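You operate a simulated robot arm through the tools that you are given. There is no shell and no other tool.

You run a simulated robot arm. Do the job below in one go: nothing can be reset, and whatever is moved stays where it is left.

Task
Take the orange box and put it on top of the silver handheld with small keys. Then take the grey handheld from the repair bench and leave it in the inside of the tall carton. Then put the case half on the short grey table. Then open the lid of the small carton. Keep to this order. Set down upright: orange box.

The check looks at the end state, three seconds after you hand in, the way a careful person would. Anything else that was tipped, shoved, dropped, spilled or broken makes it a failure. A push-on lid holds only when it is set on centred and level and pressed home; a screw cap is set on level and turned clockwise until tight.

Robot
A 7-joint arm with a two-finger parallel gripper on a trunk, on a base that drives. Base frame: it is fixed to the floor where the robot stands at the start and does not move with it; the origin is under the middle of the robot, x ahead of it, y to its left, z up. Lengths are in m, angles in rad, forces in N, time in s.
With the tool pointing down near the work surface it reaches from about 0.3 to 0.44 m from the robot's upright axis, wherever it stands. Its first joint turns from -2.496 to 2.496 rad. Places, roughly: case half (12x8x3 cm) [-1.4, -0.6, 0.8]; grey handheld (8x4x14 cm) [-0.2, -0.8, 0.9]; inside of the tall carton (22x16 cm) [-3.32, 0.78, 0.78]; lid of the small carton [0.5, 2.7, 0.7]; orange box [0.5, -0.25, 0.5]; short grey table [-3.5, 2.4, 0.7]; silver handheld with small keys (18x10x4 cm) [-1.1, 4.6, 0.9]. Payload 3 kg.
The TCP is the grasp point between the finger pads, 0.03 m short of the fingertips. In the tool frame z runs along the fingers and y along their closing line. The gripper opens to 0.094 m. The fingers are 0.028 m wide and 0.01 m thick; the gripper's body (0.05 by 0.096 m) begins 0.055 m behind the TCP.
Orientation is that of the tool frame in the base frame, as [roll, pitch, yaw] about the fixed x, y, z axes, in that order (R = Rz(yaw) Ry(pitch) Rx(roll)). With the fingers straight down and closing along the base's y, the tool's x points along the base's -x, its y along +y and its z along -z.

Tools
- The arm moves only by the tool move_arm. Its argument "series" is a list of rows, each an object of numbers (a shift or turn left out is 0, a gripper value left out holds the last): "tx", "ty", "tz": the shift along the tool's x, y, z in m; "ax", "ay", "az": the turn, a rotation vector about the tool's x, y, z in degrees; "grip": the opening, from 0 (shut) to 1 (fully open). In form: [{"tx": .., "ty": .., "tz": .., "ax": .., "ay": .., "az": .., "grip": ..}, ...]. A call has 1 to 20 rows; each row shifts and turns the commanded pose from where the row before left it, along the tool's axes as they then stand. Rows are played at 5 a second. More than 0.05 m and 0.15 rad between two rows, or a gripper value outside its range, and nothing of the call is played. Where a pose cannot be reached the arm comes as near as it can. A force on the tool above 40 N (or 10 N above the force at the start of the call, whichever is more), or a blocked arm, ends the call early, and 0.2 s more pass. Each finger travels about 0.045 m/s and halts on what it meets, pressing with about 36 N; the grip force reading is that of the motor and also rises with nothing between the fingers. The clock runs only during rows and for 0.2 s after the last one: add rows that do not move to give the fingers time. The reply holds the time, the measured pose of the TCP, the force on the tool along the base axes, the opening and the grip force, in the units named above and with some noise, with the torque about the TCP (base axes, N m) and any sound that the robot's microphone picked up.
- Cameras (640 x 400 px; columns grow to the right, rows downward): "scene" is now at [-0.0148, 0.0659, 1.7152]; the picture's right is [-0.97, -0.23, -0.00], its down [-0.19, 0.82, -0.53] and it looks along [0.12, -0.52, -0.85] (base axes); focal length 280 px, centre (320, 200). "wrist" rides on the gripper at [0.076, 0.014, -0.102] in the tool frame; the picture's right is [-0.18, 0.98, 0.00], its down [-0.75, -0.14, -0.64] and it looks along [-0.63, -0.12, 0.77] (tool axes); focal length 243 px, centre (320, 200). There is no depth. A picture from a camera that has moved, and an enlarged one, comes with that camera's place and axes in the base frame and with its lens.
- camera(camera): a new picture of that camera. It takes no simulated time.
- move_column(by): slides the trunk up (or, below 0, down) by that many m; the arm and the scene camera ride with it, the base frame stays. It gives what a move gives, with no picture.
- steer(legs): drives the robot by 1 to 6 legs, each [ahead, left, turn to the left] in m, m and rad, along the robot's own axes; the way and the turn of a leg run together, so that a leg with both is an arc; at most 1.5 m and 3.142 rad a leg. The arm and the cameras ride along, it lands a little off, and it stops where it bumps. It gives what a move gives.
- aim_head(pan, tilt): turns the head with the scene camera to pan (to the left, within 2.496 rad either way) and tilt (down, from -0.506 to 1.204), counted from straight ahead of the robot. It gives what a move gives.
- zoom(camera, box): a new picture of the part [left, top, right, bottom] of that camera's present view, enlarged. It takes no simulated time.
- hand_in(): hands the job in; it is judged then, once.

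Places have to be worked out from the pictures, the camera data and where the tool is seen. Open the gripper and draw the arm clear of the work before you hand the job in, unless the task says otherwise.

The tools are called after "Request:" as a command line: name --argument value ..., lists and objects as JSON in quotes. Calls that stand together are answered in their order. move_arm: Moves the arm, as the interface text tells. Its arguments: {"type":"object","properties":{"series":{"type":"array","items":{"type":"object","properties":{"tx":{"type":"number"},"ty":{"type":"number"},"tz":{"type":"number"},"ax":{"type":"number"},"ay":{"type":"number"},"az":{"type":"number"},"grip":{"type":"number"}}}}},"required":["series"]} The other tools are called the same way: move_column (by) slides the trunk up or down; steer (legs) drives the base; aim_head (pan, tilt) turns the head that bears the scene camera; camera (camera) takes a picture; zoom (camera, box) takes an enlarged picture of a part of a camera's view; hand_in () hands the job in.

At the start:

```text
t: 0.0
ee_pos: [-0.0528, -0.5655, 1.1135]
tool_rot: [3.141, 0.0, 3.141]
contact_force: [-0.2, -0.1, 0.0]
ft_torque: [0.02, 0.01, 0.02]
grip_width: 0.094
grip_force: 0.0
trunk travel left (down, up): [-0.175, 0.215]
robot x, y, heading: [0.0014, 0.0007, 0.001]
head pan, tilt: [-1.344, 1.005]
```

scene: 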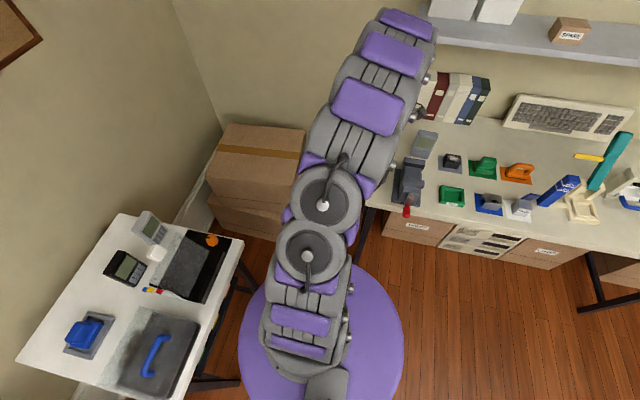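
wrist: 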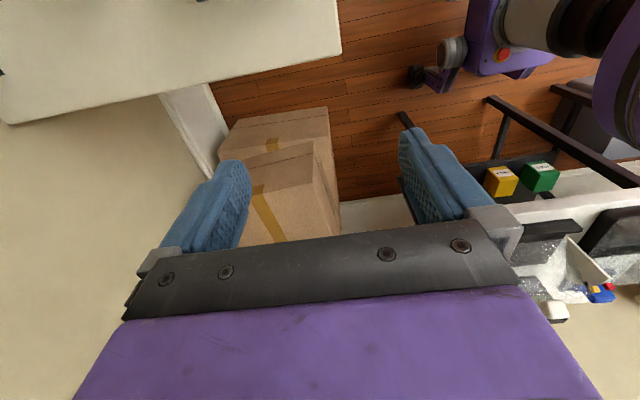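

The scene picture shows a left table with handhelds and a repair bench on the right. I'll look around with the head first, starting at the orange box ahead of the robot.

Request:
aim_head --pan -0.4 --tilt 0.9

Request:
camera --camera "scene"

Request:
aim_head --pan -1.9 --tilt 0.7

Request:
camera --camera "scene"

Request:
aim_head --pan 1.2 --tilt 0.5

Request:
camera --camera "scene"

Request:
aim_head --pan 2.4 --tilt 0.5

Request:
camera --camera "scene"

```text
t: 1.2
ee_pos: [-0.0515, -0.5637, 1.113]
tool_rot: [-3.139, 0.0, 3.141]
contact_force: [0.0, 0.3, -0.6]
ft_torque: [-0.01, 0.01, -0.01]
grip_width: 0.094
grip_force: 0.1
trunk travel left (down, up): [-0.175, 0.215]
robot x, y, heading: [-0.002, 0.0023, 0.003]
head pan, tilt: [-0.4, 0.901]
```

```text
taken
camera scene: at [0.0391, 0.1041, 1.7229], right [-0.39, -0.92, 0.0], down [-0.72, 0.31, -0.62], along [0.57, -0.24, -0.78], focal length 280 px, centre (320, 200)
```

scene: 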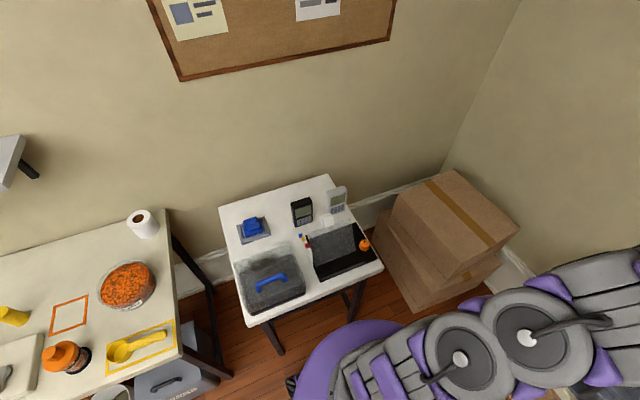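

```text
t: 2.8
ee_pos: [-0.0525, -0.5638, 1.1149]
tool_rot: [-3.141, 0.001, 3.142]
contact_force: [0.1, 0.3, 0.1]
ft_torque: [-0.04, 0.03, 0.02]
grip_width: 0.094
grip_force: 0.0
trunk travel left (down, up): [-0.175, 0.215]
robot x, y, heading: [-0.0044, 0.002, -0.002]
head pan, tilt: [-1.901, 0.7]
```

```text
taken
camera scene: at [-0.058, 0.0531, 1.7389], right [-0.95, 0.32, 0.0], down [0.21, 0.61, -0.76], along [-0.25, -0.72, -0.65], focal length 280 px, centre (320, 200)
```

scene: 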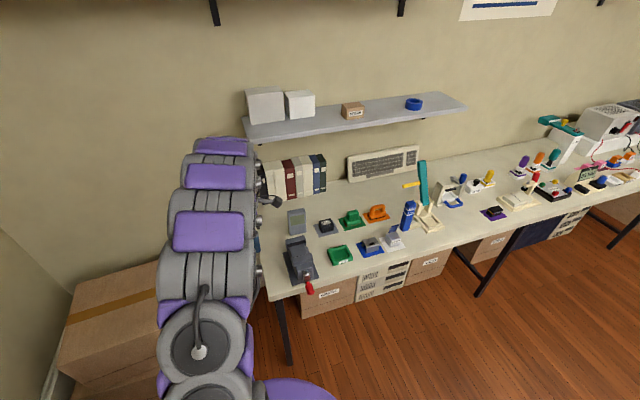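

```text
t: 5.5
ee_pos: [-0.0535, -0.5637, 1.1142]
tool_rot: [-3.14, -0.001, -3.141]
contact_force: [-0.1, -0.1, 0.2]
ft_torque: [0.0, 0.02, -0.02]
grip_width: 0.0941
grip_force: 0.1
trunk travel left (down, up): [-0.175, 0.215]
robot x, y, heading: [0.0014, 0.0005, -0.003]
head pan, tilt: [1.201, 0.499]
```

```text
taken
camera scene: at [0.0025, 0.2184, 1.7571], right [0.93, -0.36, 0.0], down [-0.17, -0.44, -0.88], along [0.32, 0.82, -0.48], focal length 280 px, centre (320, 200)
```

scene: 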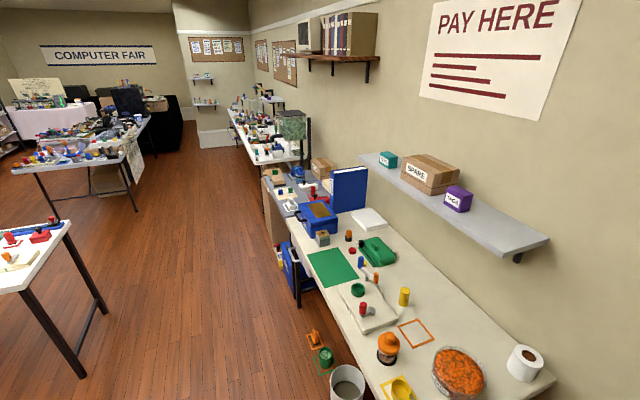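

```text
t: 6.9
ee_pos: [-0.0535, -0.5638, 1.1136]
tool_rot: [-3.14, 0.0, 3.141]
contact_force: [0.5, 0.3, -0.5]
ft_torque: [-0.02, 0.0, -0.02]
grip_width: 0.0939
grip_force: 0.0
trunk travel left (down, up): [-0.175, 0.215]
robot x, y, heading: [0.0031, 0.0004, -0.001]
head pan, tilt: [2.4, 0.499]
```

```text
taken
camera scene: at [-0.0976, 0.1951, 1.757], right [0.68, 0.74, 0.0], down [0.35, -0.32, -0.88], along [-0.65, 0.6, -0.48], focal length 280 px, centre (320, 200)
```

scene: 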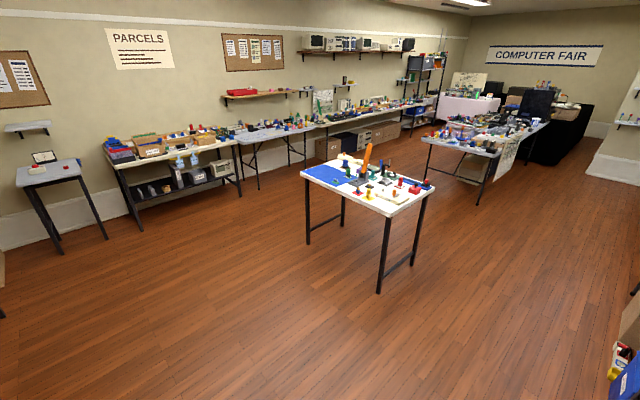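

I'll zoom in on the small table to identify the orange box, and look at each relevant area.

Request:
aim_head --pan -0.45 --tilt 0.9

Request:
zoom --camera "scene" --box '[200, 150, 400, 350]'

Request:
aim_head --pan 0.3 --tilt 1.1

Request:
camera --camera "scene"

Request:
aim_head --pan -2.4 --tilt 0.6

Request:
camera --camera "scene"

```text
t: 9.4
ee_pos: [-0.0519, -0.5641, 1.1123]
tool_rot: [-3.14, 0.0, -3.142]
contact_force: [0.2, 0.4, 0.5]
ft_torque: [-0.03, 0.02, -0.01]
grip_width: 0.094
grip_force: 0.1
trunk travel left (down, up): [-0.175, 0.215]
robot x, y, heading: [0.0021, 0.0011, -0.002]
head pan, tilt: [-0.45, 0.901]
```

```text
2.00 times, centred on (300, 250) of scene
camera zoom: at [0.0376, 0.1007, 1.7229], right [-0.43, -0.9, 0.0], down [-0.71, 0.34, -0.62], along [0.56, -0.27, -0.78], focal length 559 px, centre (360, 100)
```

zoom: 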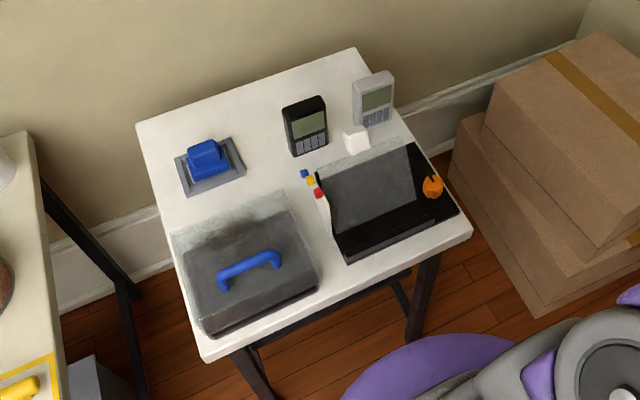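

```text
t: 10.5
ee_pos: [-0.0505, -0.5632, 1.1135]
tool_rot: [-3.139, -0.002, 3.14]
contact_force: [0.0, -0.2, 0.0]
ft_torque: [0.0, -0.02, 0.01]
grip_width: 0.094
grip_force: 0.1
trunk travel left (down, up): [-0.175, 0.215]
robot x, y, heading: [-0.0004, -0.0009, -0.004]
head pan, tilt: [0.3, 1.1]
```

```text
taken
camera scene: at [0.0299, 0.1523, 1.7092], right [0.29, -0.96, 0.0], down [-0.85, -0.26, -0.46], along [0.43, 0.14, -0.89], focal length 280 px, centre (320, 200)
```

scene: 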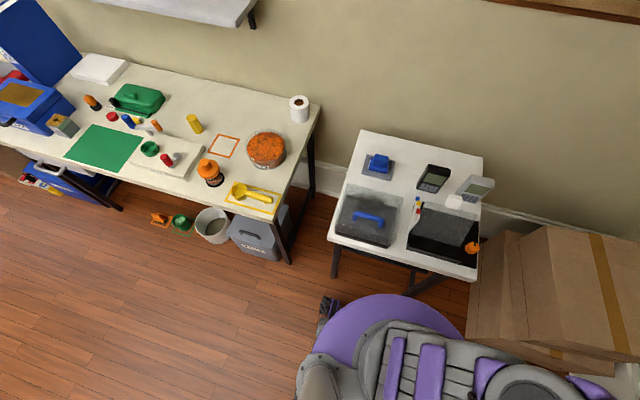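

```text
t: 12.9
ee_pos: [-0.0519, -0.5642, 1.1146]
tool_rot: [-3.14, -0.001, 3.141]
contact_force: [-0.1, 1.0, 0.8]
ft_torque: [0.0, 0.01, 0.03]
grip_width: 0.0941
grip_force: 0.1
trunk travel left (down, up): [-0.175, 0.215]
robot x, y, heading: [0.0014, 0.003, -0.001]
head pan, tilt: [-2.4, 0.6]
```

```text
taken
camera scene: at [-0.0957, 0.0737, 1.7475], right [-0.68, 0.74, 0.0], down [0.42, 0.38, -0.82], along [-0.61, -0.56, -0.57], focal length 280 px, centre (320, 200)
```

scene: 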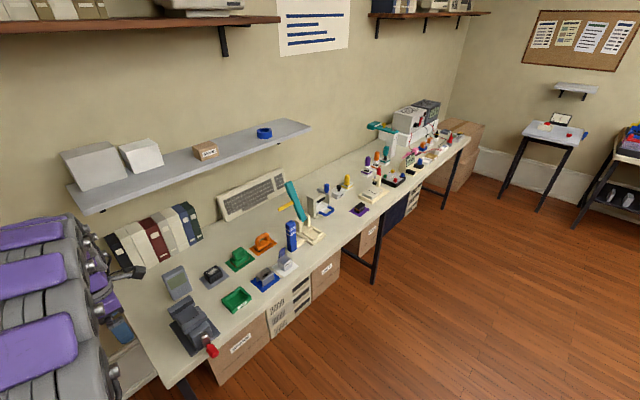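

The orange item on the black tray is small; I'll zoom closer on it.

Request:
aim_head --pan -0.7 --tilt 1.1

Request:
camera --camera "scene"

Request:
zoom --camera "scene" --box '[240, 120, 340, 220]'

```text
t: 14.6
ee_pos: [-0.0517, -0.5633, 1.1141]
tool_rot: [-3.14, -0.001, -3.141]
contact_force: [0.4, 1.0, -1.0]
ft_torque: [-0.03, 0.05, -0.05]
grip_width: 0.094
grip_force: 0.0
trunk travel left (down, up): [-0.175, 0.215]
robot x, y, heading: [0.0008, -0.0003, 0.002]
head pan, tilt: [-0.7, 1.1]
```

```text
taken
camera scene: at [0.0179, 0.0929, 1.709], right [-0.64, -0.76, 0.0], down [-0.68, 0.58, -0.45], along [0.35, -0.29, -0.89], focal length 280 px, centre (320, 200)
```

scene: 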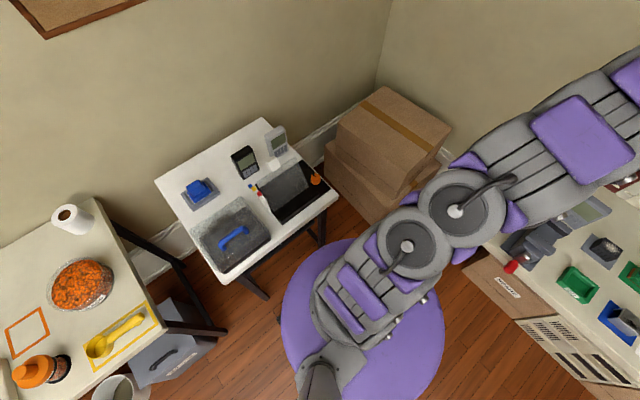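

```text
4.00 times, centred on (290, 170) of scene
camera zoom: at [0.0179, 0.0929, 1.709], right [-0.64, -0.76, 0.0], down [-0.68, 0.58, -0.45], along [0.35, -0.29, -0.89], focal length 1118 px, centre (440, 320)
```

zoom: 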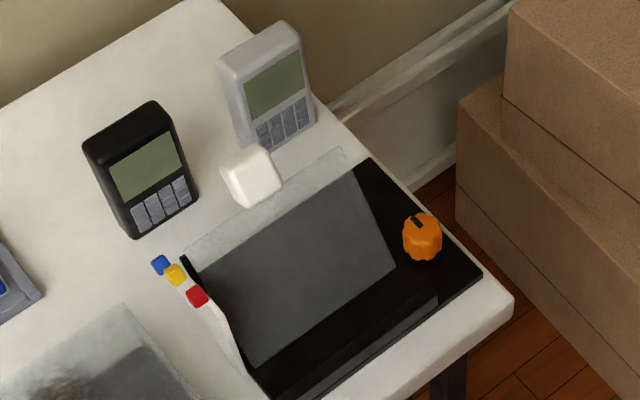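

The orange thing on the tray is just a knob. The wrist view shows yellow and green boxes on a dark lower shelf under this small table, so the orange box is probably there; I'll zoom the wrist camera.

Request:
zoom --camera "wrist" --box '[390, 90, 640, 340]'

Request:
zoom --camera "wrist" --box '[240, 100, 440, 250]'

```text
1.60 times, centred on (515, 215) of wrist
camera zoom: at [-0.1294, -0.549, 1.2163], right [0.18, 0.98, 0.0], down [0.75, -0.14, 0.64], along [0.63, -0.12, -0.77], focal length 388 px, centre (8, 176)
```

zoom: 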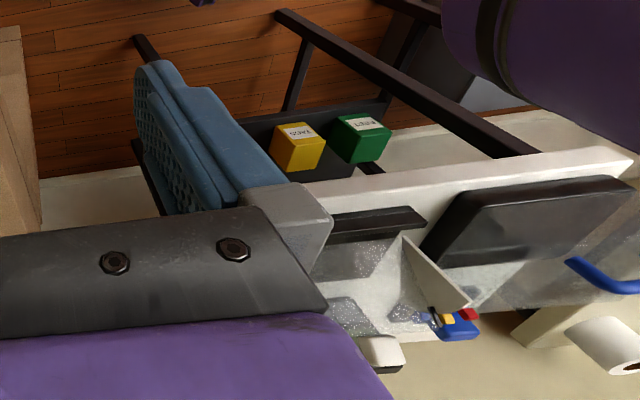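

```text
2.67 times, centred on (340, 175) of wrist
camera zoom: at [-0.1294, -0.549, 1.2163], right [0.18, 0.98, 0.0], down [0.75, -0.14, 0.64], along [0.63, -0.12, -0.77], focal length 647 px, centre (267, 267)
```

zoom: 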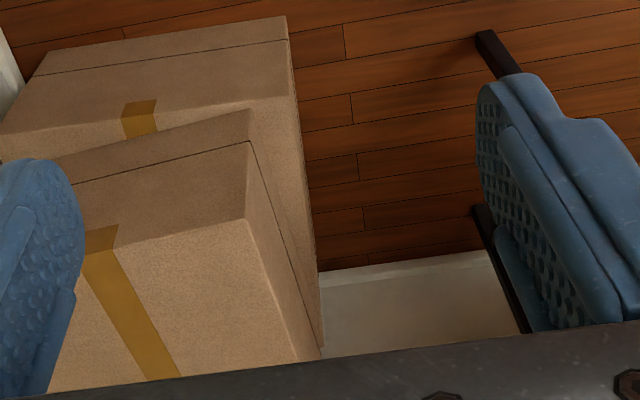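

The orange box is likely hidden behind the gripper on that lower shelf. I'll slide left away from the bench and back up, then look under the table with the head camera.

Request:
steer --legs '[[0, 0.3, 0], [-0.8, 0, 0]]'

Request:
aim_head --pan -0.35 --tilt 0.6

Request:
camera --camera "scene"

```text
t: 20.6
ee_pos: [-0.8469, -0.2739, 1.1101]
tool_rot: [3.135, 0.0, -3.13]
contact_force: [0.8, 0.4, -0.6]
ft_torque: [-0.02, 0.01, 0.01]
grip_width: 0.094
grip_force: 0.0
trunk travel left (down, up): [-0.175, 0.215]
robot x, y, heading: [-0.7981, 0.2955, 0.013]
head pan, tilt: [-0.7, 1.1]
```

```text
t: 21.5
ee_pos: [-0.8466, -0.2866, 1.1041]
tool_rot: [3.128, 0.0, -3.132]
contact_force: [0.1, -0.5, -0.3]
ft_torque: [0.01, 0.0, -0.01]
grip_width: 0.0937
grip_force: 0.0
trunk travel left (down, up): [-0.175, 0.215]
robot x, y, heading: [-0.8047, 0.29, 0.009]
head pan, tilt: [-0.351, 0.6]
```

```text
taken
camera scene: at [-0.7498, 0.384, 1.7482], right [-0.34, -0.94, -0.01], down [-0.53, 0.2, -0.82], along [0.78, -0.27, -0.57], focal length 280 px, centre (320, 200)
```

scene: 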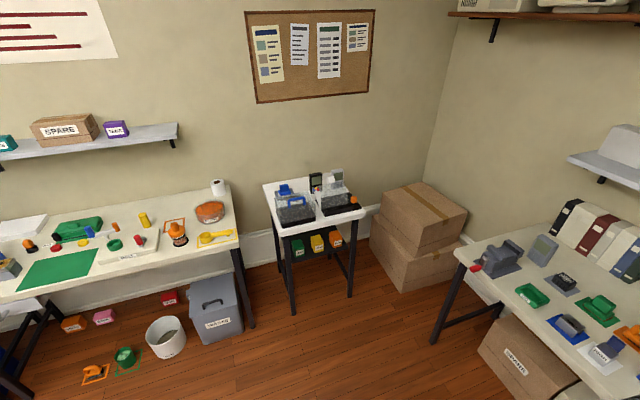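

The lower shelf of the small table holds green, yellow and orange boxes. Zoom in for details and measurements.

Request:
zoom --camera "scene" --box '[250, 160, 380, 320]'

Request:
zoom --camera "scene" --box '[280, 215, 360, 265]'

```text
2.50 times, centred on (315, 240) of scene
camera zoom: at [-0.7498, 0.384, 1.7482], right [-0.34, -0.94, -0.01], down [-0.53, 0.2, -0.82], along [0.78, -0.27, -0.57], focal length 699 px, centre (332, 100)
```

zoom: 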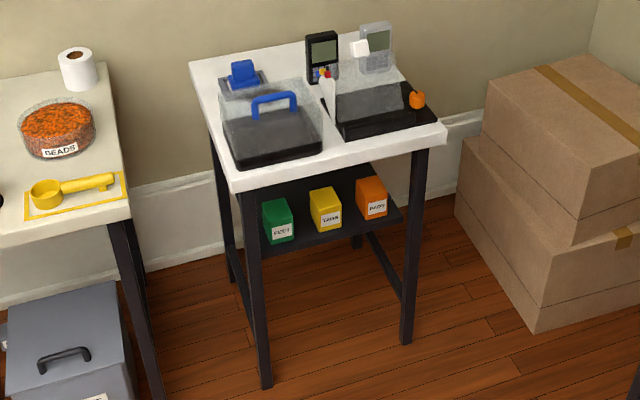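

```text
8.00 times, centred on (320, 240) of scene
camera zoom: at [-0.7498, 0.384, 1.7482], right [-0.34, -0.94, -0.01], down [-0.53, 0.2, -0.82], along [0.78, -0.27, -0.57], focal length 2236 px, centre (320, -120)
```

zoom: 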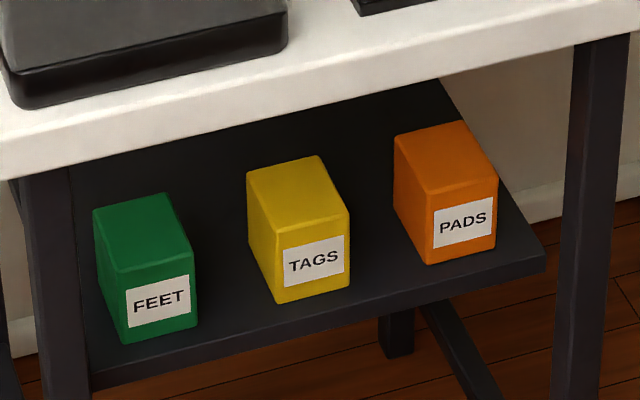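

The orange "PADS" box sits on the lower shelf (shelf top about z=0.49, box centre about [0.48, -0.16, 0.53]), table top about 0.82. I'll test rotating the tool so its x axis points radially outward, so I can later pitch the gripper to horizontal.

Request:
move_arm --series '[{"az": -8.2}, {"az": -8.2}, {"az": -8.2}, {"az": -8.2}, {"az": -8.2}, {"az": -8.2}, {"az": -8.2}, {"az": -8.2}, {"az": -8.2}, {"az": -8.2}, {"az": -8.0}]'

```text
t: 23.9
ee_pos: [-0.8504, -0.2384, 1.1028]
tool_rot: [3.14, 0.003, -1.628]
contact_force: [0.5, -0.6, 0.4]
ft_torque: [-0.02, 0.04, 0.0]
grip_width: 0.094
grip_force: 0.0
out of reach, approached as far as the arm can: row 10, 11
trunk travel left (down, up): [-0.175, 0.215]
robot x, y, heading: [-0.8008, 0.2942, 0.006]
head pan, tilt: [-0.351, 0.6]
```

The tool x axis now points outward. Next I pitch the gripper up to horizontal (tool z outward) to test reach.

Request:
move_arm --series '[{"ay": 8.2}, {"ay": 8.2}, {"ay": 8.2}, {"ay": 8.2}, {"ay": 8.2}, {"ay": 8.2}, {"ay": 8.2}, {"ay": 8.2}, {"ay": 8.2}, {"ay": 8.2}, {"ay": 8.0}]'

```text
t: 26.3
ee_pos: [-0.8638, -0.296, 1.1028]
tool_rot: [-3.141, -1.569, -1.631]
contact_force: [0.6, -1.2, -0.1]
ft_torque: [0.02, 0.02, 0.03]
grip_width: 0.0941
grip_force: 0.1
out of reach, approached as far as the arm can: row 7, 8, 9, 10
trunk travel left (down, up): [-0.175, 0.215]
robot x, y, heading: [-0.7977, 0.2925, 0.01]
head pan, tilt: [-0.351, 0.6]
```

The horizontal pose works (radius about 0.59). I'll turn the base left by 90° so the arm points to +x, then lower the arm in the free floor space in front of the small table.

Request:
steer --legs '[[0, 0, 1.55]]'

Request:
move_arm --series '[{"tx": -0.05}, {"tx": -0.05}, {"tx": -0.05}, {"tx": -0.05}, {"tx": -0.05}, {"tx": -0.05}, {"tx": -0.05}, {"tx": -0.05}]'

```text
t: 30.5
ee_pos: [-0.2113, 0.2266, 1.1032]
tool_rot: [3.136, -1.566, -0.065]
contact_force: [-0.9, 0.1, -0.1]
ft_torque: [0.01, -0.04, -0.04]
grip_width: 0.0937
grip_force: 0.0
trunk travel left (down, up): [-0.175, 0.215]
robot x, y, heading: [-0.8027, 0.2959, 1.568]
head pan, tilt: [-0.351, 0.6]
```

```text
t: 32.3
ee_pos: [-0.2198, 0.2332, 0.87]
tool_rot: [-2.894, -1.567, -0.321]
contact_force: [0.0, 0.0, 0.0]
ft_torque: [0.02, 0.0, -0.01]
grip_width: 0.094
grip_force: 0.0
out of reach, approached as far as the arm can: row 5, 6, 7, 8
trunk travel left (down, up): [-0.175, 0.215]
robot x, y, heading: [-0.7962, 0.2962, 1.567]
head pan, tilt: [-0.351, 0.6]
```

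Horizontal bottoms out at z≈0.87 here, so the wrist pitch limits low reach; a downward tilt of about 35–40° should let it go much lower. I'll lower the trunk and tilt the tool down, then descend in the free space.

Request:
move_column --by -0.17

Request:
move_arm --series '[{"ay": -7.5}, {"ay": -7.5}, {"ay": -7.5}, {"ay": -7.5}, {"ay": -7.5}]'

```text
t: 34.2
ee_pos: [-0.2198, 0.2333, 0.6996]
tool_rot: [-2.87, -1.566, -0.346]
contact_force: [-0.8, -0.3, -0.4]
ft_torque: [0.01, -0.01, -0.01]
grip_width: 0.0938
grip_force: 0.0
trunk travel left (down, up): [-0.005, 0.385]
robot x, y, heading: [-0.8024, 0.2942, 1.572]
head pan, tilt: [-0.351, 0.6]
```

```text
t: 35.4
ee_pos: [-0.2197, 0.2348, 0.6979]
tool_rot: [-3.14, -0.909, -0.074]
contact_force: [0.4, -0.1, -0.1]
ft_torque: [0.02, 0.02, 0.0]
grip_width: 0.0939
grip_force: 0.0
trunk travel left (down, up): [-0.005, 0.385]
robot x, y, heading: [-0.8006, 0.297, 1.568]
head pan, tilt: [-0.351, 0.6]
```

The tilt worked. Now descend straight down in base z (mix of tool x and z) to find the low limit.

Request:
move_arm --series '[{"tx": -0.0355, "tz": 0.0276}, {"tx": -0.0355, "tz": 0.0276}, {"tx": -0.0355, "tz": 0.0276}, {"tx": -0.0276, "tz": 0.0215}]'

Request:
camera --camera "wrist"

```text
t: 36.4
ee_pos: [-0.2225, 0.2384, 0.5978]
tool_rot: [-3.139, -0.914, -0.075]
contact_force: [-0.1, -0.3, 0.5]
ft_torque: [0.01, -0.02, -0.01]
grip_width: 0.0939
grip_force: 0.0
out of reach, approached as far as the arm can: row 3, 4
trunk travel left (down, up): [-0.005, 0.385]
robot x, y, heading: [-0.8017, 0.2956, 1.568]
head pan, tilt: [-0.351, 0.6]
```

```text
taken
camera wrist: at [-0.2588, 0.2258, 0.7208], right [-0.18, -0.97, -0.15], down [-0.96, 0.21, -0.21], along [0.23, 0.1, -0.97], focal length 243 px, centre (320, 200)
```

wrist: 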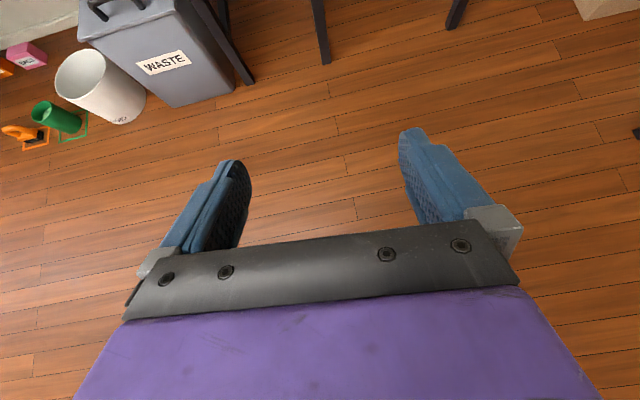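

At 38° tilt the lowest is z≈0.60 at this radius. I'll try extending outward while going down, to see if the low limit improves.

Request:
move_arm --series '[{"tz": 0.03, "tx": 0.022}, {"tz": 0.03, "tx": 0.022}, {"tx": -0.0395, "tz": 0.0307}, {"tx": -0.0395, "tz": 0.0307}]'

```text
t: 37.4
ee_pos: [-0.1819, 0.2254, 0.6246]
tool_rot: [-3.139, -0.914, -0.074]
contact_force: [0.2, 0.1, -0.6]
ft_torque: [0.0, 0.0, -0.02]
grip_width: 0.0939
grip_force: 0.0
out of reach, approached as far as the arm can: row 1, 2, 3, 4
trunk travel left (down, up): [-0.005, 0.385]
robot x, y, heading: [-0.803, 0.2969, 1.572]
head pan, tilt: [-0.351, 0.6]
```

Further out is higher, so the limit is arm extension from a high shoulder (about z≈1.22 now). I'll retract the TCP radially, tilt to 45°, and then go down to z≈0.53.

Request:
move_arm --series '[{"tz": -0.0396, "tx": -0.0305}, {"tz": -0.0396, "tx": -0.0305}, {"tz": -0.0396, "tx": -0.0305}, {"ay": -7.4}, {"tz": 0.0335, "tx": -0.0335}, {"tz": 0.0335, "tx": -0.0335}]'

```text
t: 38.8
ee_pos: [-0.3399, 0.2422, 0.5304]
tool_rot: [-3.14, -0.783, -0.075]
contact_force: [0.4, 0.2, -0.1]
ft_torque: [0.01, -0.03, 0.0]
grip_width: 0.094
grip_force: 0.0
out of reach, approached as far as the arm can: row 6
trunk travel left (down, up): [-0.005, 0.385]
robot x, y, heading: [-0.805, 0.2983, 1.567]
head pan, tilt: [-0.351, 0.6]
```

At 45° tilt, z≈0.53 is reachable at r≈0.47. Before approaching, I'll check the base footprint with the head camera tilted fully down.

Request:
aim_head --pan -0.9 --tilt 1.2

Request:
camera --camera "scene"

Request:
aim_head --pan -1.57 --tilt 0.7

Request:
camera --camera "scene"

```text
t: 39.8
ee_pos: [-0.3404, 0.2426, 0.5309]
tool_rot: [-3.138, -0.784, -0.075]
contact_force: [-0.2, -0.1, -0.1]
ft_torque: [0.01, 0.01, -0.01]
grip_width: 0.0938
grip_force: 0.1
trunk travel left (down, up): [-0.005, 0.385]
robot x, y, heading: [-0.8012, 0.2974, 1.564]
head pan, tilt: [-0.901, 1.201]
```

```text
taken
camera scene: at [-0.8942, 0.2989, 1.533], right [0.62, -0.78, 0.0], down [-0.73, -0.58, -0.36], along [0.28, 0.23, -0.93], focal length 280 px, centre (320, 200)
```

scene: 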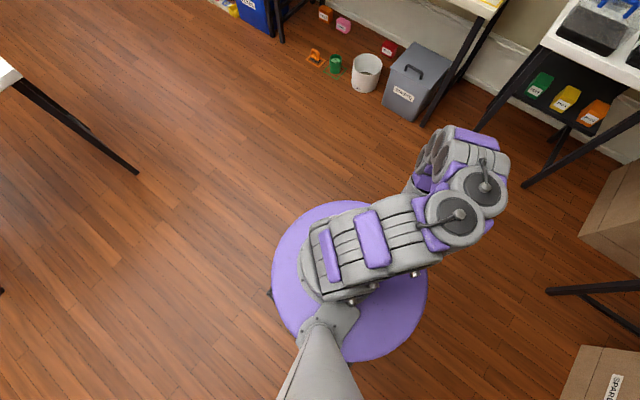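

```text
t: 40.9
ee_pos: [-0.3408, 0.2432, 0.5312]
tool_rot: [-3.138, -0.783, -0.074]
contact_force: [0.1, -0.6, -0.1]
ft_torque: [-0.04, -0.02, -0.03]
grip_width: 0.094
grip_force: 0.0
trunk travel left (down, up): [-0.005, 0.385]
robot x, y, heading: [-0.8015, 0.2945, 1.565]
head pan, tilt: [-1.571, 0.7]
```

```text
taken
camera scene: at [-0.853, 0.2641, 1.5688], right [0.0, -1.0, 0.0], down [-0.65, 0.0, -0.76], along [0.76, 0.0, -0.65], focal length 280 px, centre (320, 200)
```

scene: 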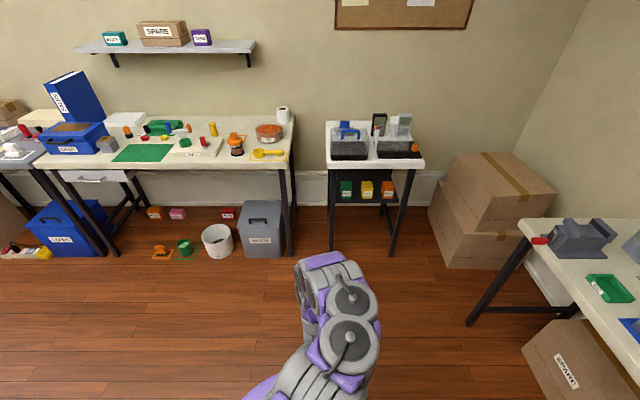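

The purple disc turns out to be the trunk platform (radius ~0.2), not the floor base. I'll drive toward the small table to about (-0.35, -0.15), keeping the arm low and ahead.

Request:
steer --legs '[[-0.45, -0.45, 0]]'

Request:
camera --camera "wrist"

Request:
camera --camera "scene"

```text
t: 44.4
ee_pos: [0.1041, -0.2122, 0.5309]
tool_rot: [-3.14, -0.785, -0.077]
contact_force: [0.0, -0.4, 0.7]
ft_torque: [-0.05, -0.01, -0.03]
grip_width: 0.0939
grip_force: 0.1
trunk travel left (down, up): [-0.005, 0.385]
robot x, y, heading: [-0.3577, -0.1556, 1.564]
head pan, tilt: [-1.571, 0.7]
```

```text
taken
camera wrist: at [0.0828, -0.2243, 0.6574], right [-0.21, -0.97, -0.13], down [-0.97, 0.22, -0.08], along [0.1, 0.11, -0.99], focal length 243 px, centre (320, 200)
```

wrist: 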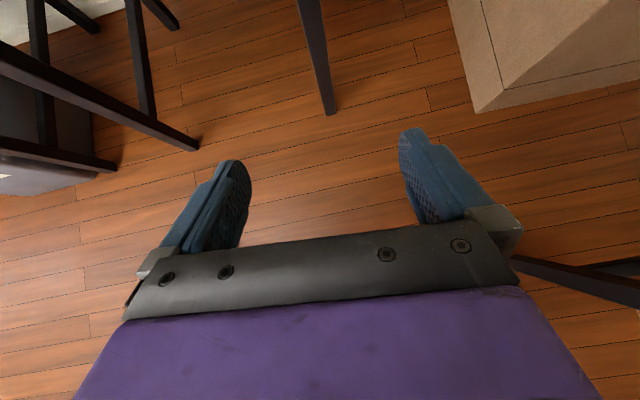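

```text
taken
camera scene: at [-0.4113, -0.1885, 1.5687], right [-0.01, -1.0, 0.0], down [-0.64, 0.0, -0.76], along [0.76, -0.01, -0.64], focal length 280 px, centre (320, 200)
```

scene: 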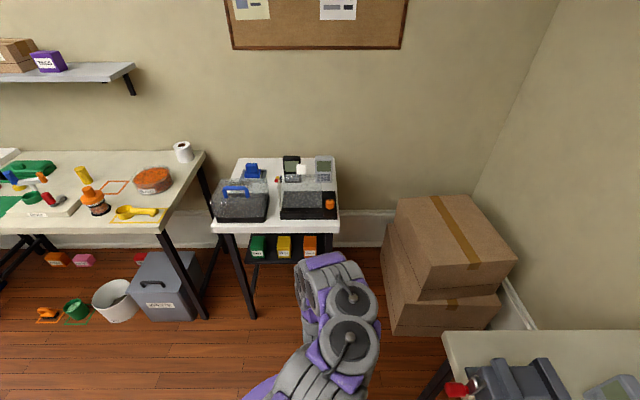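

The three boxes are visible under the table. I'll zoom to measure the orange box from this pose.

Request:
zoom --camera "scene" --box '[230, 220, 350, 295]'

```text
5.33 times, centred on (290, 258) of scene
camera zoom: at [-0.4113, -0.1885, 1.5687], right [-0.01, -1.0, 0.0], down [-0.64, 0.0, -0.76], along [0.76, -0.01, -0.64], focal length 1491 px, centre (480, -107)
```

zoom: 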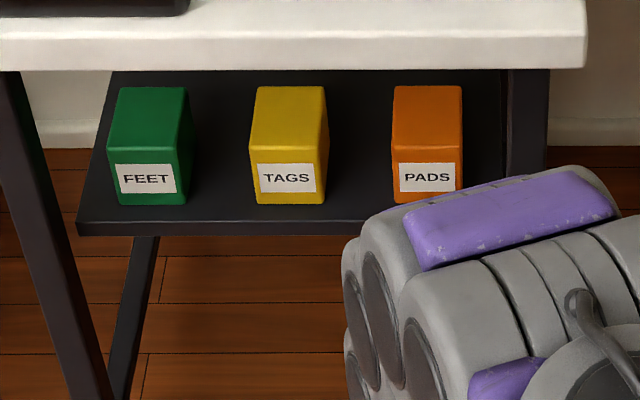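

I'll zoom further for accurate corner pixels of the orange box.

Request:
zoom --camera "scene" --box '[296, 228, 328, 264]'

```text
11.11 times, centred on (312, 246) of scene
camera zoom: at [-0.4113, -0.1885, 1.5687], right [-0.01, -1.0, 0.0], down [-0.64, 0.0, -0.76], along [0.76, -0.01, -0.64], focal length 3105 px, centre (409, -311)
```

zoom: 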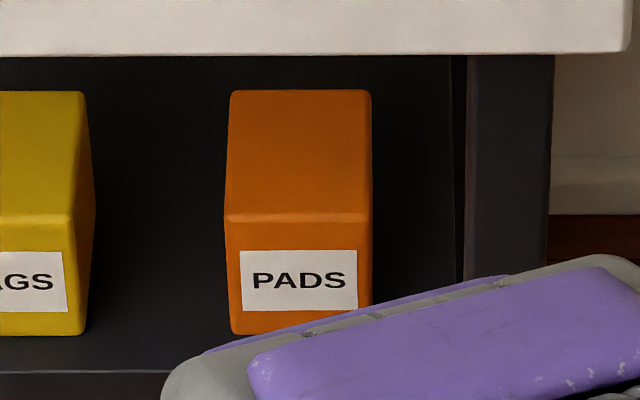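

Triangulation now gives the orange box: x 0.423–0.494, y −0.179…−0.119, z 0.508–0.582; table underside about 0.764 at x≈0.344. I'll adjust the arm here: centre laterally, yaw to 0, tilt 40°, TCP slightly retracted and at z≈0.56.

Request:
move_arm --series '[{"tx": -0.0124, "ty": -0.029, "tz": -0.0336}, {"tx": -0.0124, "ty": -0.029, "tz": -0.0336}, {"ax": 3.11, "az": -3.11}, {"ay": 5}]'

```text
t: 45.4
ee_pos: [0.0441, -0.1488, 0.5605]
tool_rot: [-3.138, -0.874, -0.003]
contact_force: [0.5, -1.1, 0.9]
ft_torque: [0.02, 0.02, 0.05]
grip_width: 0.0942
grip_force: 0.1
trunk travel left (down, up): [-0.005, 0.385]
robot x, y, heading: [-0.3599, -0.1582, 1.563]
head pan, tilt: [-1.571, 0.7]
```

Pose reached as commanded. Now strafe toward the table by 0.30 m, then verify with cameras.

Request:
steer --legs '[[0, -0.3, 0]]'

Request:
camera --camera "wrist"

Request:
camera --camera "scene"

```text
t: 47.5
ee_pos: [0.3386, -0.1506, 0.5627]
tool_rot: [-3.141, -0.877, -0.002]
contact_force: [-0.2, 0.6, 0.3]
ft_torque: [0.0, -0.01, 0.01]
grip_width: 0.0942
grip_force: 0.0
trunk travel left (down, up): [-0.005, 0.385]
robot x, y, heading: [-0.0612, -0.1602, 1.568]
head pan, tilt: [-1.571, 0.7]
```

```text
taken
camera wrist: at [0.3069, -0.1647, 0.6872], right [-0.12, -0.98, -0.14], down [-0.98, 0.14, -0.17], along [0.19, 0.12, -0.98], focal length 243 px, centre (320, 200)
```

wrist: 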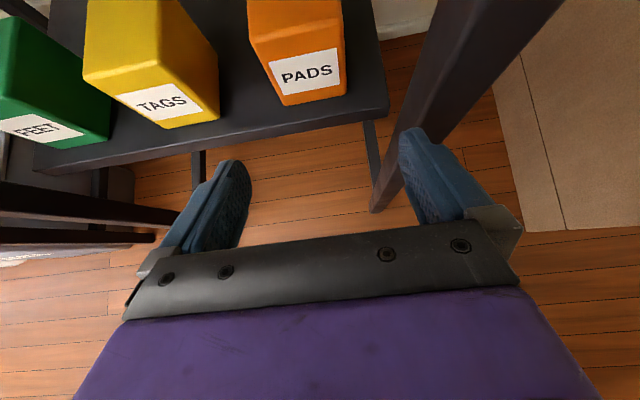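

```text
taken
camera scene: at [-0.1222, -0.1896, 1.5684], right [-0.01, -1.0, 0.0], down [-0.64, 0.0, -0.77], along [0.77, 0.0, -0.64], focal length 280 px, centre (320, 200)
```

scene: 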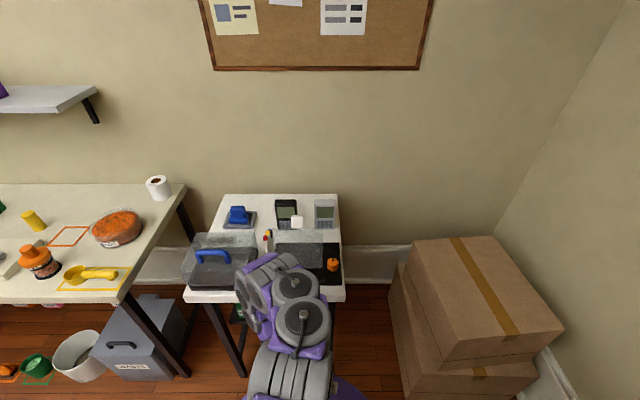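

The wrist camera confirms the box at y≈−0.147, front at x≈0.423, centred on the gripper. I'll drive 0.03 m closer so the final reach is within the arm's range.

Request:
steer --legs '[[0, -0.03, 0]]'

Request:
camera --camera "wrist"

```text
t: 48.3
ee_pos: [0.3597, -0.1506, 0.5662]
tool_rot: [-3.141, -0.882, 0.0]
contact_force: [0.1, 0.2, -1.9]
ft_torque: [-0.02, -0.1, -0.04]
grip_width: 0.0941
grip_force: 0.0
trunk travel left (down, up): [-0.005, 0.385]
robot x, y, heading: [-0.0314, -0.1583, 1.562]
head pan, tilt: [-1.571, 0.7]
```

```text
taken
camera wrist: at [0.3281, -0.1643, 0.689], right [-0.11, -0.98, -0.14], down [-0.97, 0.14, -0.17], along [0.19, 0.12, -0.97], focal length 243 px, centre (320, 200)
```

wrist: 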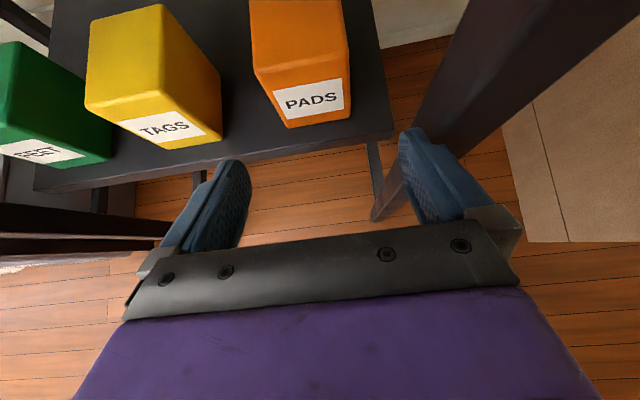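

The pose shifted slightly (z up a few mm), so I'll check with the scene camera whether any arm part is touching the table edge.

Request:
camera --camera "scene"

Request:
zoom --camera "scene" --box '[180, 180, 400, 400]'

```text
taken
camera scene: at [-0.0982, -0.1891, 1.5683], right [-0.01, -1.0, 0.0], down [-0.64, 0.0, -0.77], along [0.77, -0.01, -0.64], focal length 280 px, centre (320, 200)
```

scene: 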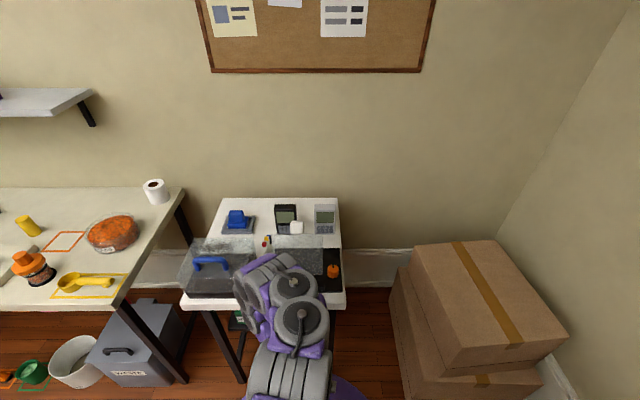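

```text
1.82 times, centred on (290, 290) of scene
camera zoom: at [-0.0982, -0.1891, 1.5683], right [-0.01, -1.0, 0.0], down [-0.64, 0.0, -0.77], along [0.77, -0.01, -0.64], focal length 508 px, centre (374, 36)
```

zoom: 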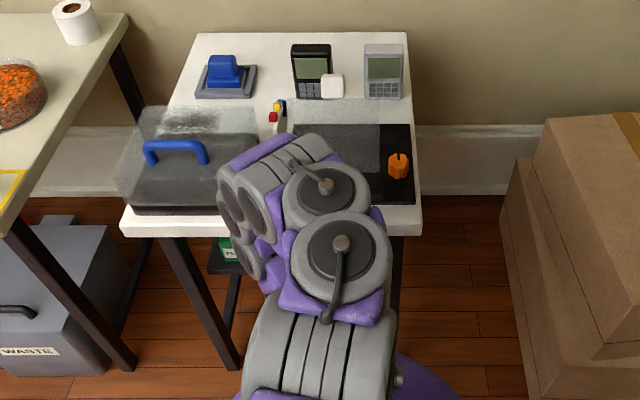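

The base simply moved ~2.3 cm; the elbow is above and in front of the table edge. I'll extend a first 3 cm and look again.

Request:
move_arm --series '[{"tx": 0.008, "tz": 0.0128}, {"tx": 0.008, "tz": 0.0128}]'

Request:
zoom --camera "scene" --box '[180, 180, 400, 400]'

Request:
camera --camera "wrist"

```text
t: 48.9
ee_pos: [0.3932, -0.1501, 0.5593]
tool_rot: [-3.141, -0.876, 0.003]
contact_force: [-0.2, -1.1, -0.3]
ft_torque: [-0.02, -0.02, 0.01]
grip_width: 0.0937
grip_force: 0.0
trunk travel left (down, up): [-0.005, 0.385]
robot x, y, heading: [-0.0334, -0.1578, 1.568]
head pan, tilt: [-1.571, 0.7]
```

```text
1.82 times, centred on (290, 290) of scene
camera zoom: at [-0.081, -0.1895, 1.569], right [-0.01, -1.0, 0.0], down [-0.65, 0.0, -0.76], along [0.76, -0.01, -0.65], focal length 508 px, centre (374, 36)
```

zoom: 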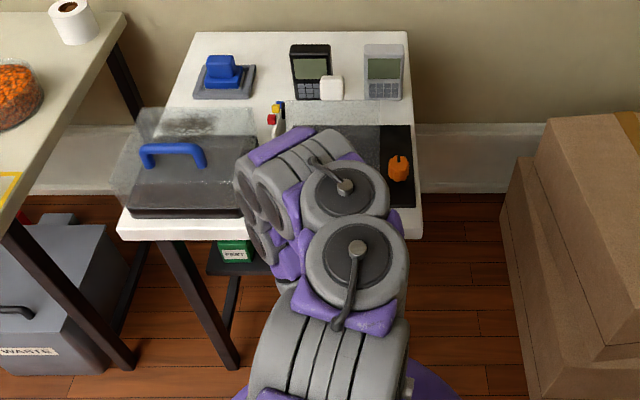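

```text
taken
camera wrist: at [0.3623, -0.1645, 0.682], right [-0.11, -0.98, -0.14], down [-0.98, 0.14, -0.17], along [0.19, 0.12, -0.98], focal length 243 px, centre (320, 200)
```

wrist: 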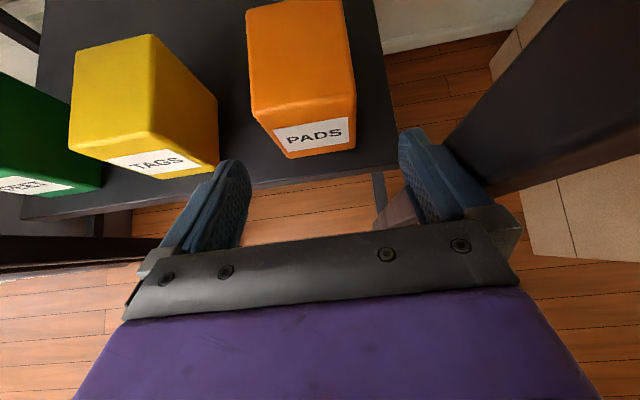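

Alignment good: box centre y≈−0.149 and TCP y≈−0.150. Extend 6 cm more to straddle the box.

Request:
move_arm --series '[{"tx": 0.0116, "tz": 0.0164}, {"tx": 0.0116, "tz": 0.0164}, {"tx": 0.0116, "tz": 0.0164}]'

Request:
zoom --camera "scene" --box '[180, 180, 400, 400]'

Request:
camera --camera "wrist"

```text
t: 49.7
ee_pos: [0.4539, -0.1495, 0.5543]
tool_rot: [3.141, -0.876, 0.002]
contact_force: [0.0, 0.6, 0.3]
ft_torque: [0.0, 0.02, 0.02]
grip_width: 0.0939
grip_force: 0.0
trunk travel left (down, up): [-0.005, 0.385]
robot x, y, heading: [-0.0297, -0.1571, 1.565]
head pan, tilt: [-1.571, 0.7]
```

```text
1.82 times, centred on (290, 290) of scene
camera zoom: at [-0.0824, -0.1897, 1.5689], right [-0.01, -1.0, 0.0], down [-0.65, 0.0, -0.76], along [0.76, -0.01, -0.65], focal length 508 px, centre (374, 36)
```

zoom: 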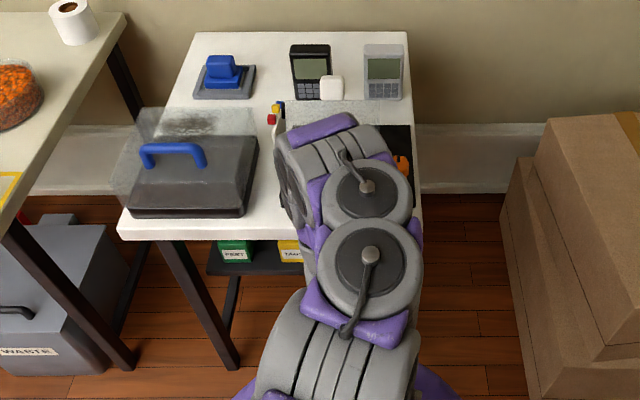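

```text
taken
camera wrist: at [0.4222, -0.1645, 0.6776], right [-0.12, -0.98, -0.14], down [-0.98, 0.14, -0.17], along [0.18, 0.12, -0.98], focal length 243 px, centre (320, 200)
```

wrist: 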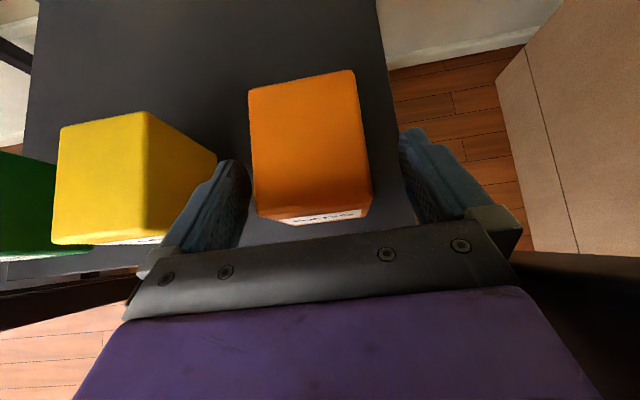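

The box is between the fingers. I'll move 8 mm deeper and close the gripper.

Request:
move_arm --series '[{"tx": 0.005, "tz": 0.0062}, {"grip": 0.0}, {"grip": 0.0}, {"grip": 0.0}, {"grip": 0.0}, {"grip": 0.0}]'

Request:
camera --camera "wrist"

```text
t: 51.1
ee_pos: [0.4613, -0.15, 0.5526]
tool_rot: [-3.141, -0.875, 0.001]
contact_force: [0.1, 0.2, -0.4]
ft_torque: [0.01, 0.01, 0.0]
grip_width: 0.066
grip_force: 35.9
trunk travel left (down, up): [-0.005, 0.385]
robot x, y, heading: [-0.0309, -0.1628, 1.562]
head pan, tilt: [-1.571, 0.7]
```

```text
taken
camera wrist: at [0.4306, -0.1645, 0.6771], right [-0.12, -0.98, -0.14], down [-0.98, 0.14, -0.17], along [0.18, 0.12, -0.98], focal length 243 px, centre (320, 200)
```

wrist: 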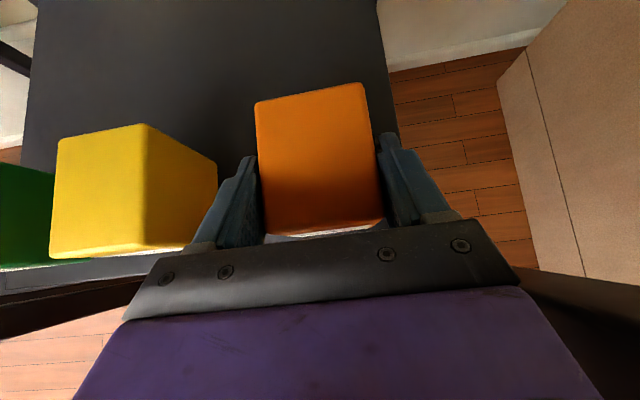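

Gripped at 66 mm with 36 N. Lift 3 cm straight up with the arm, and check force.

Request:
move_arm --series '[{"tx": 0.0115, "tz": -0.0096}, {"tx": 0.0115, "tz": -0.0096}]'

Request:
camera --camera "wrist"

```text
t: 51.7
ee_pos: [0.4617, -0.1481, 0.5841]
tool_rot: [-3.14, -0.875, 0.0]
contact_force: [0.6, 0.4, -1.3]
ft_torque: [0.02, 0.01, 0.02]
grip_width: 0.066
grip_force: 35.8
trunk travel left (down, up): [-0.005, 0.385]
robot x, y, heading: [-0.0322, -0.1562, 1.564]
head pan, tilt: [-1.571, 0.7]
```

```text
taken
camera wrist: at [0.4312, -0.1641, 0.7069], right [-0.12, -0.98, -0.14], down [-0.98, 0.14, -0.17], along [0.18, 0.12, -0.98], focal length 243 px, centre (320, 200)
```

wrist: 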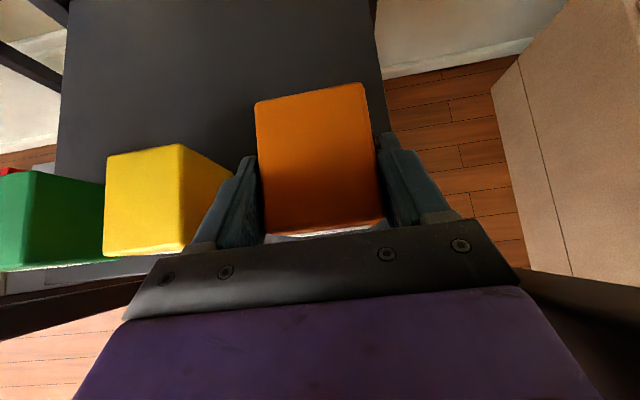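

The box is lifted and held. Back out by strafing away from the table 0.5 m.

Request:
steer --legs '[[0, 0.5, 0]]'

Request:
move_column --by 0.3

Request:
camera --camera "wrist"

Request:
camera --camera "scene"

```text
t: 54.6
ee_pos: [-0.0354, -0.1471, 0.5825]
tool_rot: [-3.141, -0.873, -0.001]
contact_force: [-0.3, 0.2, -2.2]
ft_torque: [0.0, 0.03, 0.0]
grip_width: 0.0659
grip_force: 35.8
trunk travel left (down, up): [-0.005, 0.385]
robot x, y, heading: [-0.5296, -0.1528, 1.56]
head pan, tilt: [-1.571, 0.7]
```

```text
t: 57.6
ee_pos: [-0.0382, -0.1467, 0.884]
tool_rot: [-3.141, -0.879, -0.002]
contact_force: [0.6, 0.4, -2.5]
ft_torque: [-0.01, 0.01, 0.01]
grip_width: 0.0662
grip_force: 36.5
trunk travel left (down, up): [-0.305, 0.085]
robot x, y, heading: [-0.5325, -0.1568, 1.561]
head pan, tilt: [-1.571, 0.7]
```

```text
taken
camera wrist: at [-0.0695, -0.1615, 1.0079], right [-0.12, -0.98, -0.14], down [-0.98, 0.14, -0.17], along [0.19, 0.12, -0.98], focal length 243 px, centre (320, 200)
```

wrist: 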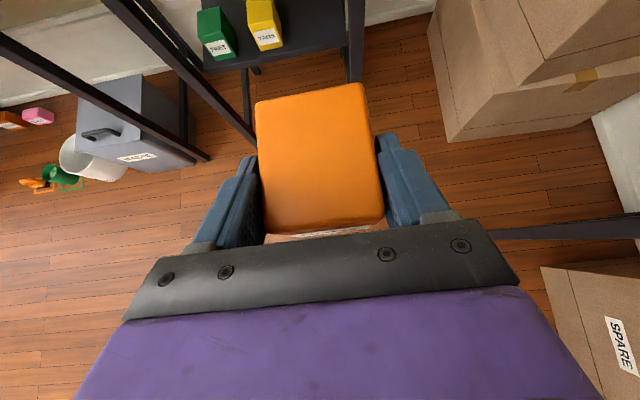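

```text
taken
camera scene: at [-0.5822, -0.1853, 1.8688], right [-0.01, -1.0, 0.0], down [-0.65, 0.01, -0.76], along [0.76, -0.01, -0.65], focal length 280 px, centre (320, 200)
```

scene: 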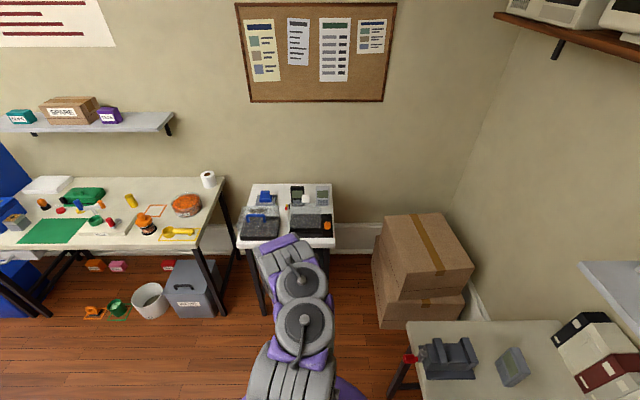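

All three other items are undisturbed and the box is held well. Now drive up the aisle (heading +y) toward the silver handheld, stopping at y≈2.7 to look.

Request:
steer --legs '[[1.4, 0, 0], [1.4, 0, 0]]'

Request:
aim_head --pan 0.3 --tilt 0.5

Request:
camera --camera "scene"

```text
t: 71.2
ee_pos: [0.0012, 2.6581, 0.8847]
tool_rot: [3.14, -0.878, 0.004]
contact_force: [0.9, -0.2, -1.6]
ft_torque: [0.01, 0.03, 0.02]
grip_width: 0.0656
grip_force: 36.6
trunk travel left (down, up): [-0.305, 0.085]
robot x, y, heading: [-0.4986, 2.6504, 1.559]
head pan, tilt: [-1.571, 0.7]
```

```text
t: 73.1
ee_pos: [-0.0014, 2.6592, 0.884]
tool_rot: [-3.141, -0.879, 0.005]
contact_force: [-0.5, -0.8, -1.6]
ft_torque: [0.01, 0.02, 0.02]
grip_width: 0.0661
grip_force: 35.8
trunk travel left (down, up): [-0.305, 0.085]
robot x, y, heading: [-0.4917, 2.6495, 1.566]
head pan, tilt: [0.3, 0.499]
```

```text
taken
camera scene: at [-0.6552, 2.7061, 1.8869], right [0.96, 0.29, 0.0], down [0.14, -0.46, -0.88], along [-0.26, 0.84, -0.48], focal length 280 px, centre (320, 200)
```

scene: 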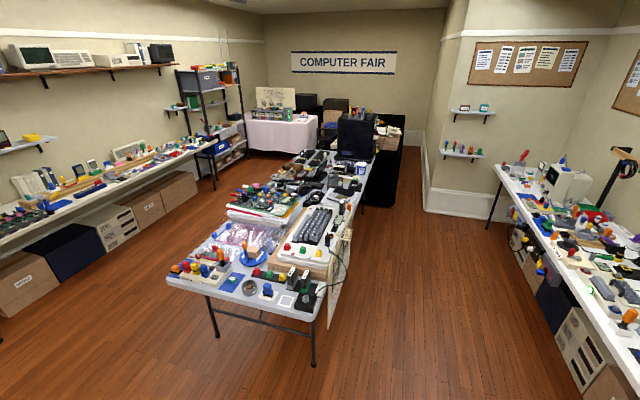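

The long fair table is ahead left. I'll zoom at the region where the silver handheld should be (~pixel 336,192).

Request:
zoom --camera "scene" --box '[260, 140, 380, 215]'

Request:
zoom --camera "scene" --box '[160, 190, 360, 315]'

```text
5.33 times, centred on (320, 178) of scene
camera zoom: at [-0.6552, 2.7061, 1.8869], right [0.96, 0.29, 0.0], down [0.14, -0.46, -0.88], along [-0.26, 0.84, -0.48], focal length 1491 px, centre (320, 320)
```

zoom: 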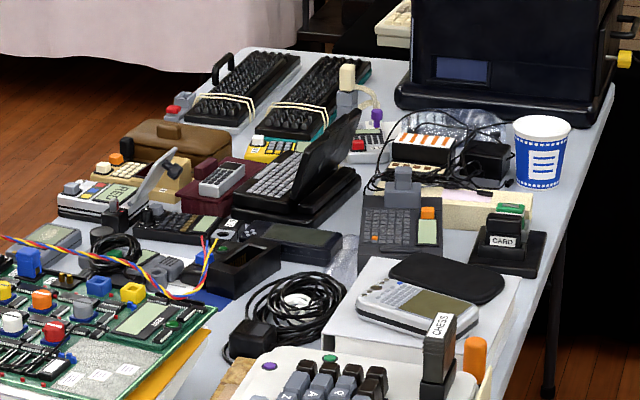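

```text
3.20 times, centred on (260, 252) of scene
camera zoom: at [-0.6552, 2.7061, 1.8869], right [0.96, 0.29, 0.0], down [0.14, -0.46, -0.88], along [-0.26, 0.84, -0.48], focal length 894 px, centre (512, 32)
```

zoom: 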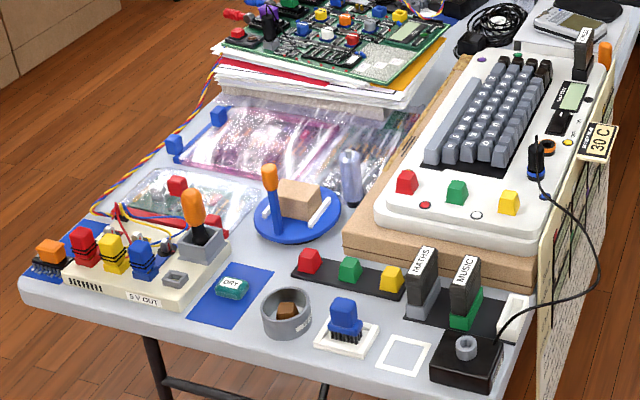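

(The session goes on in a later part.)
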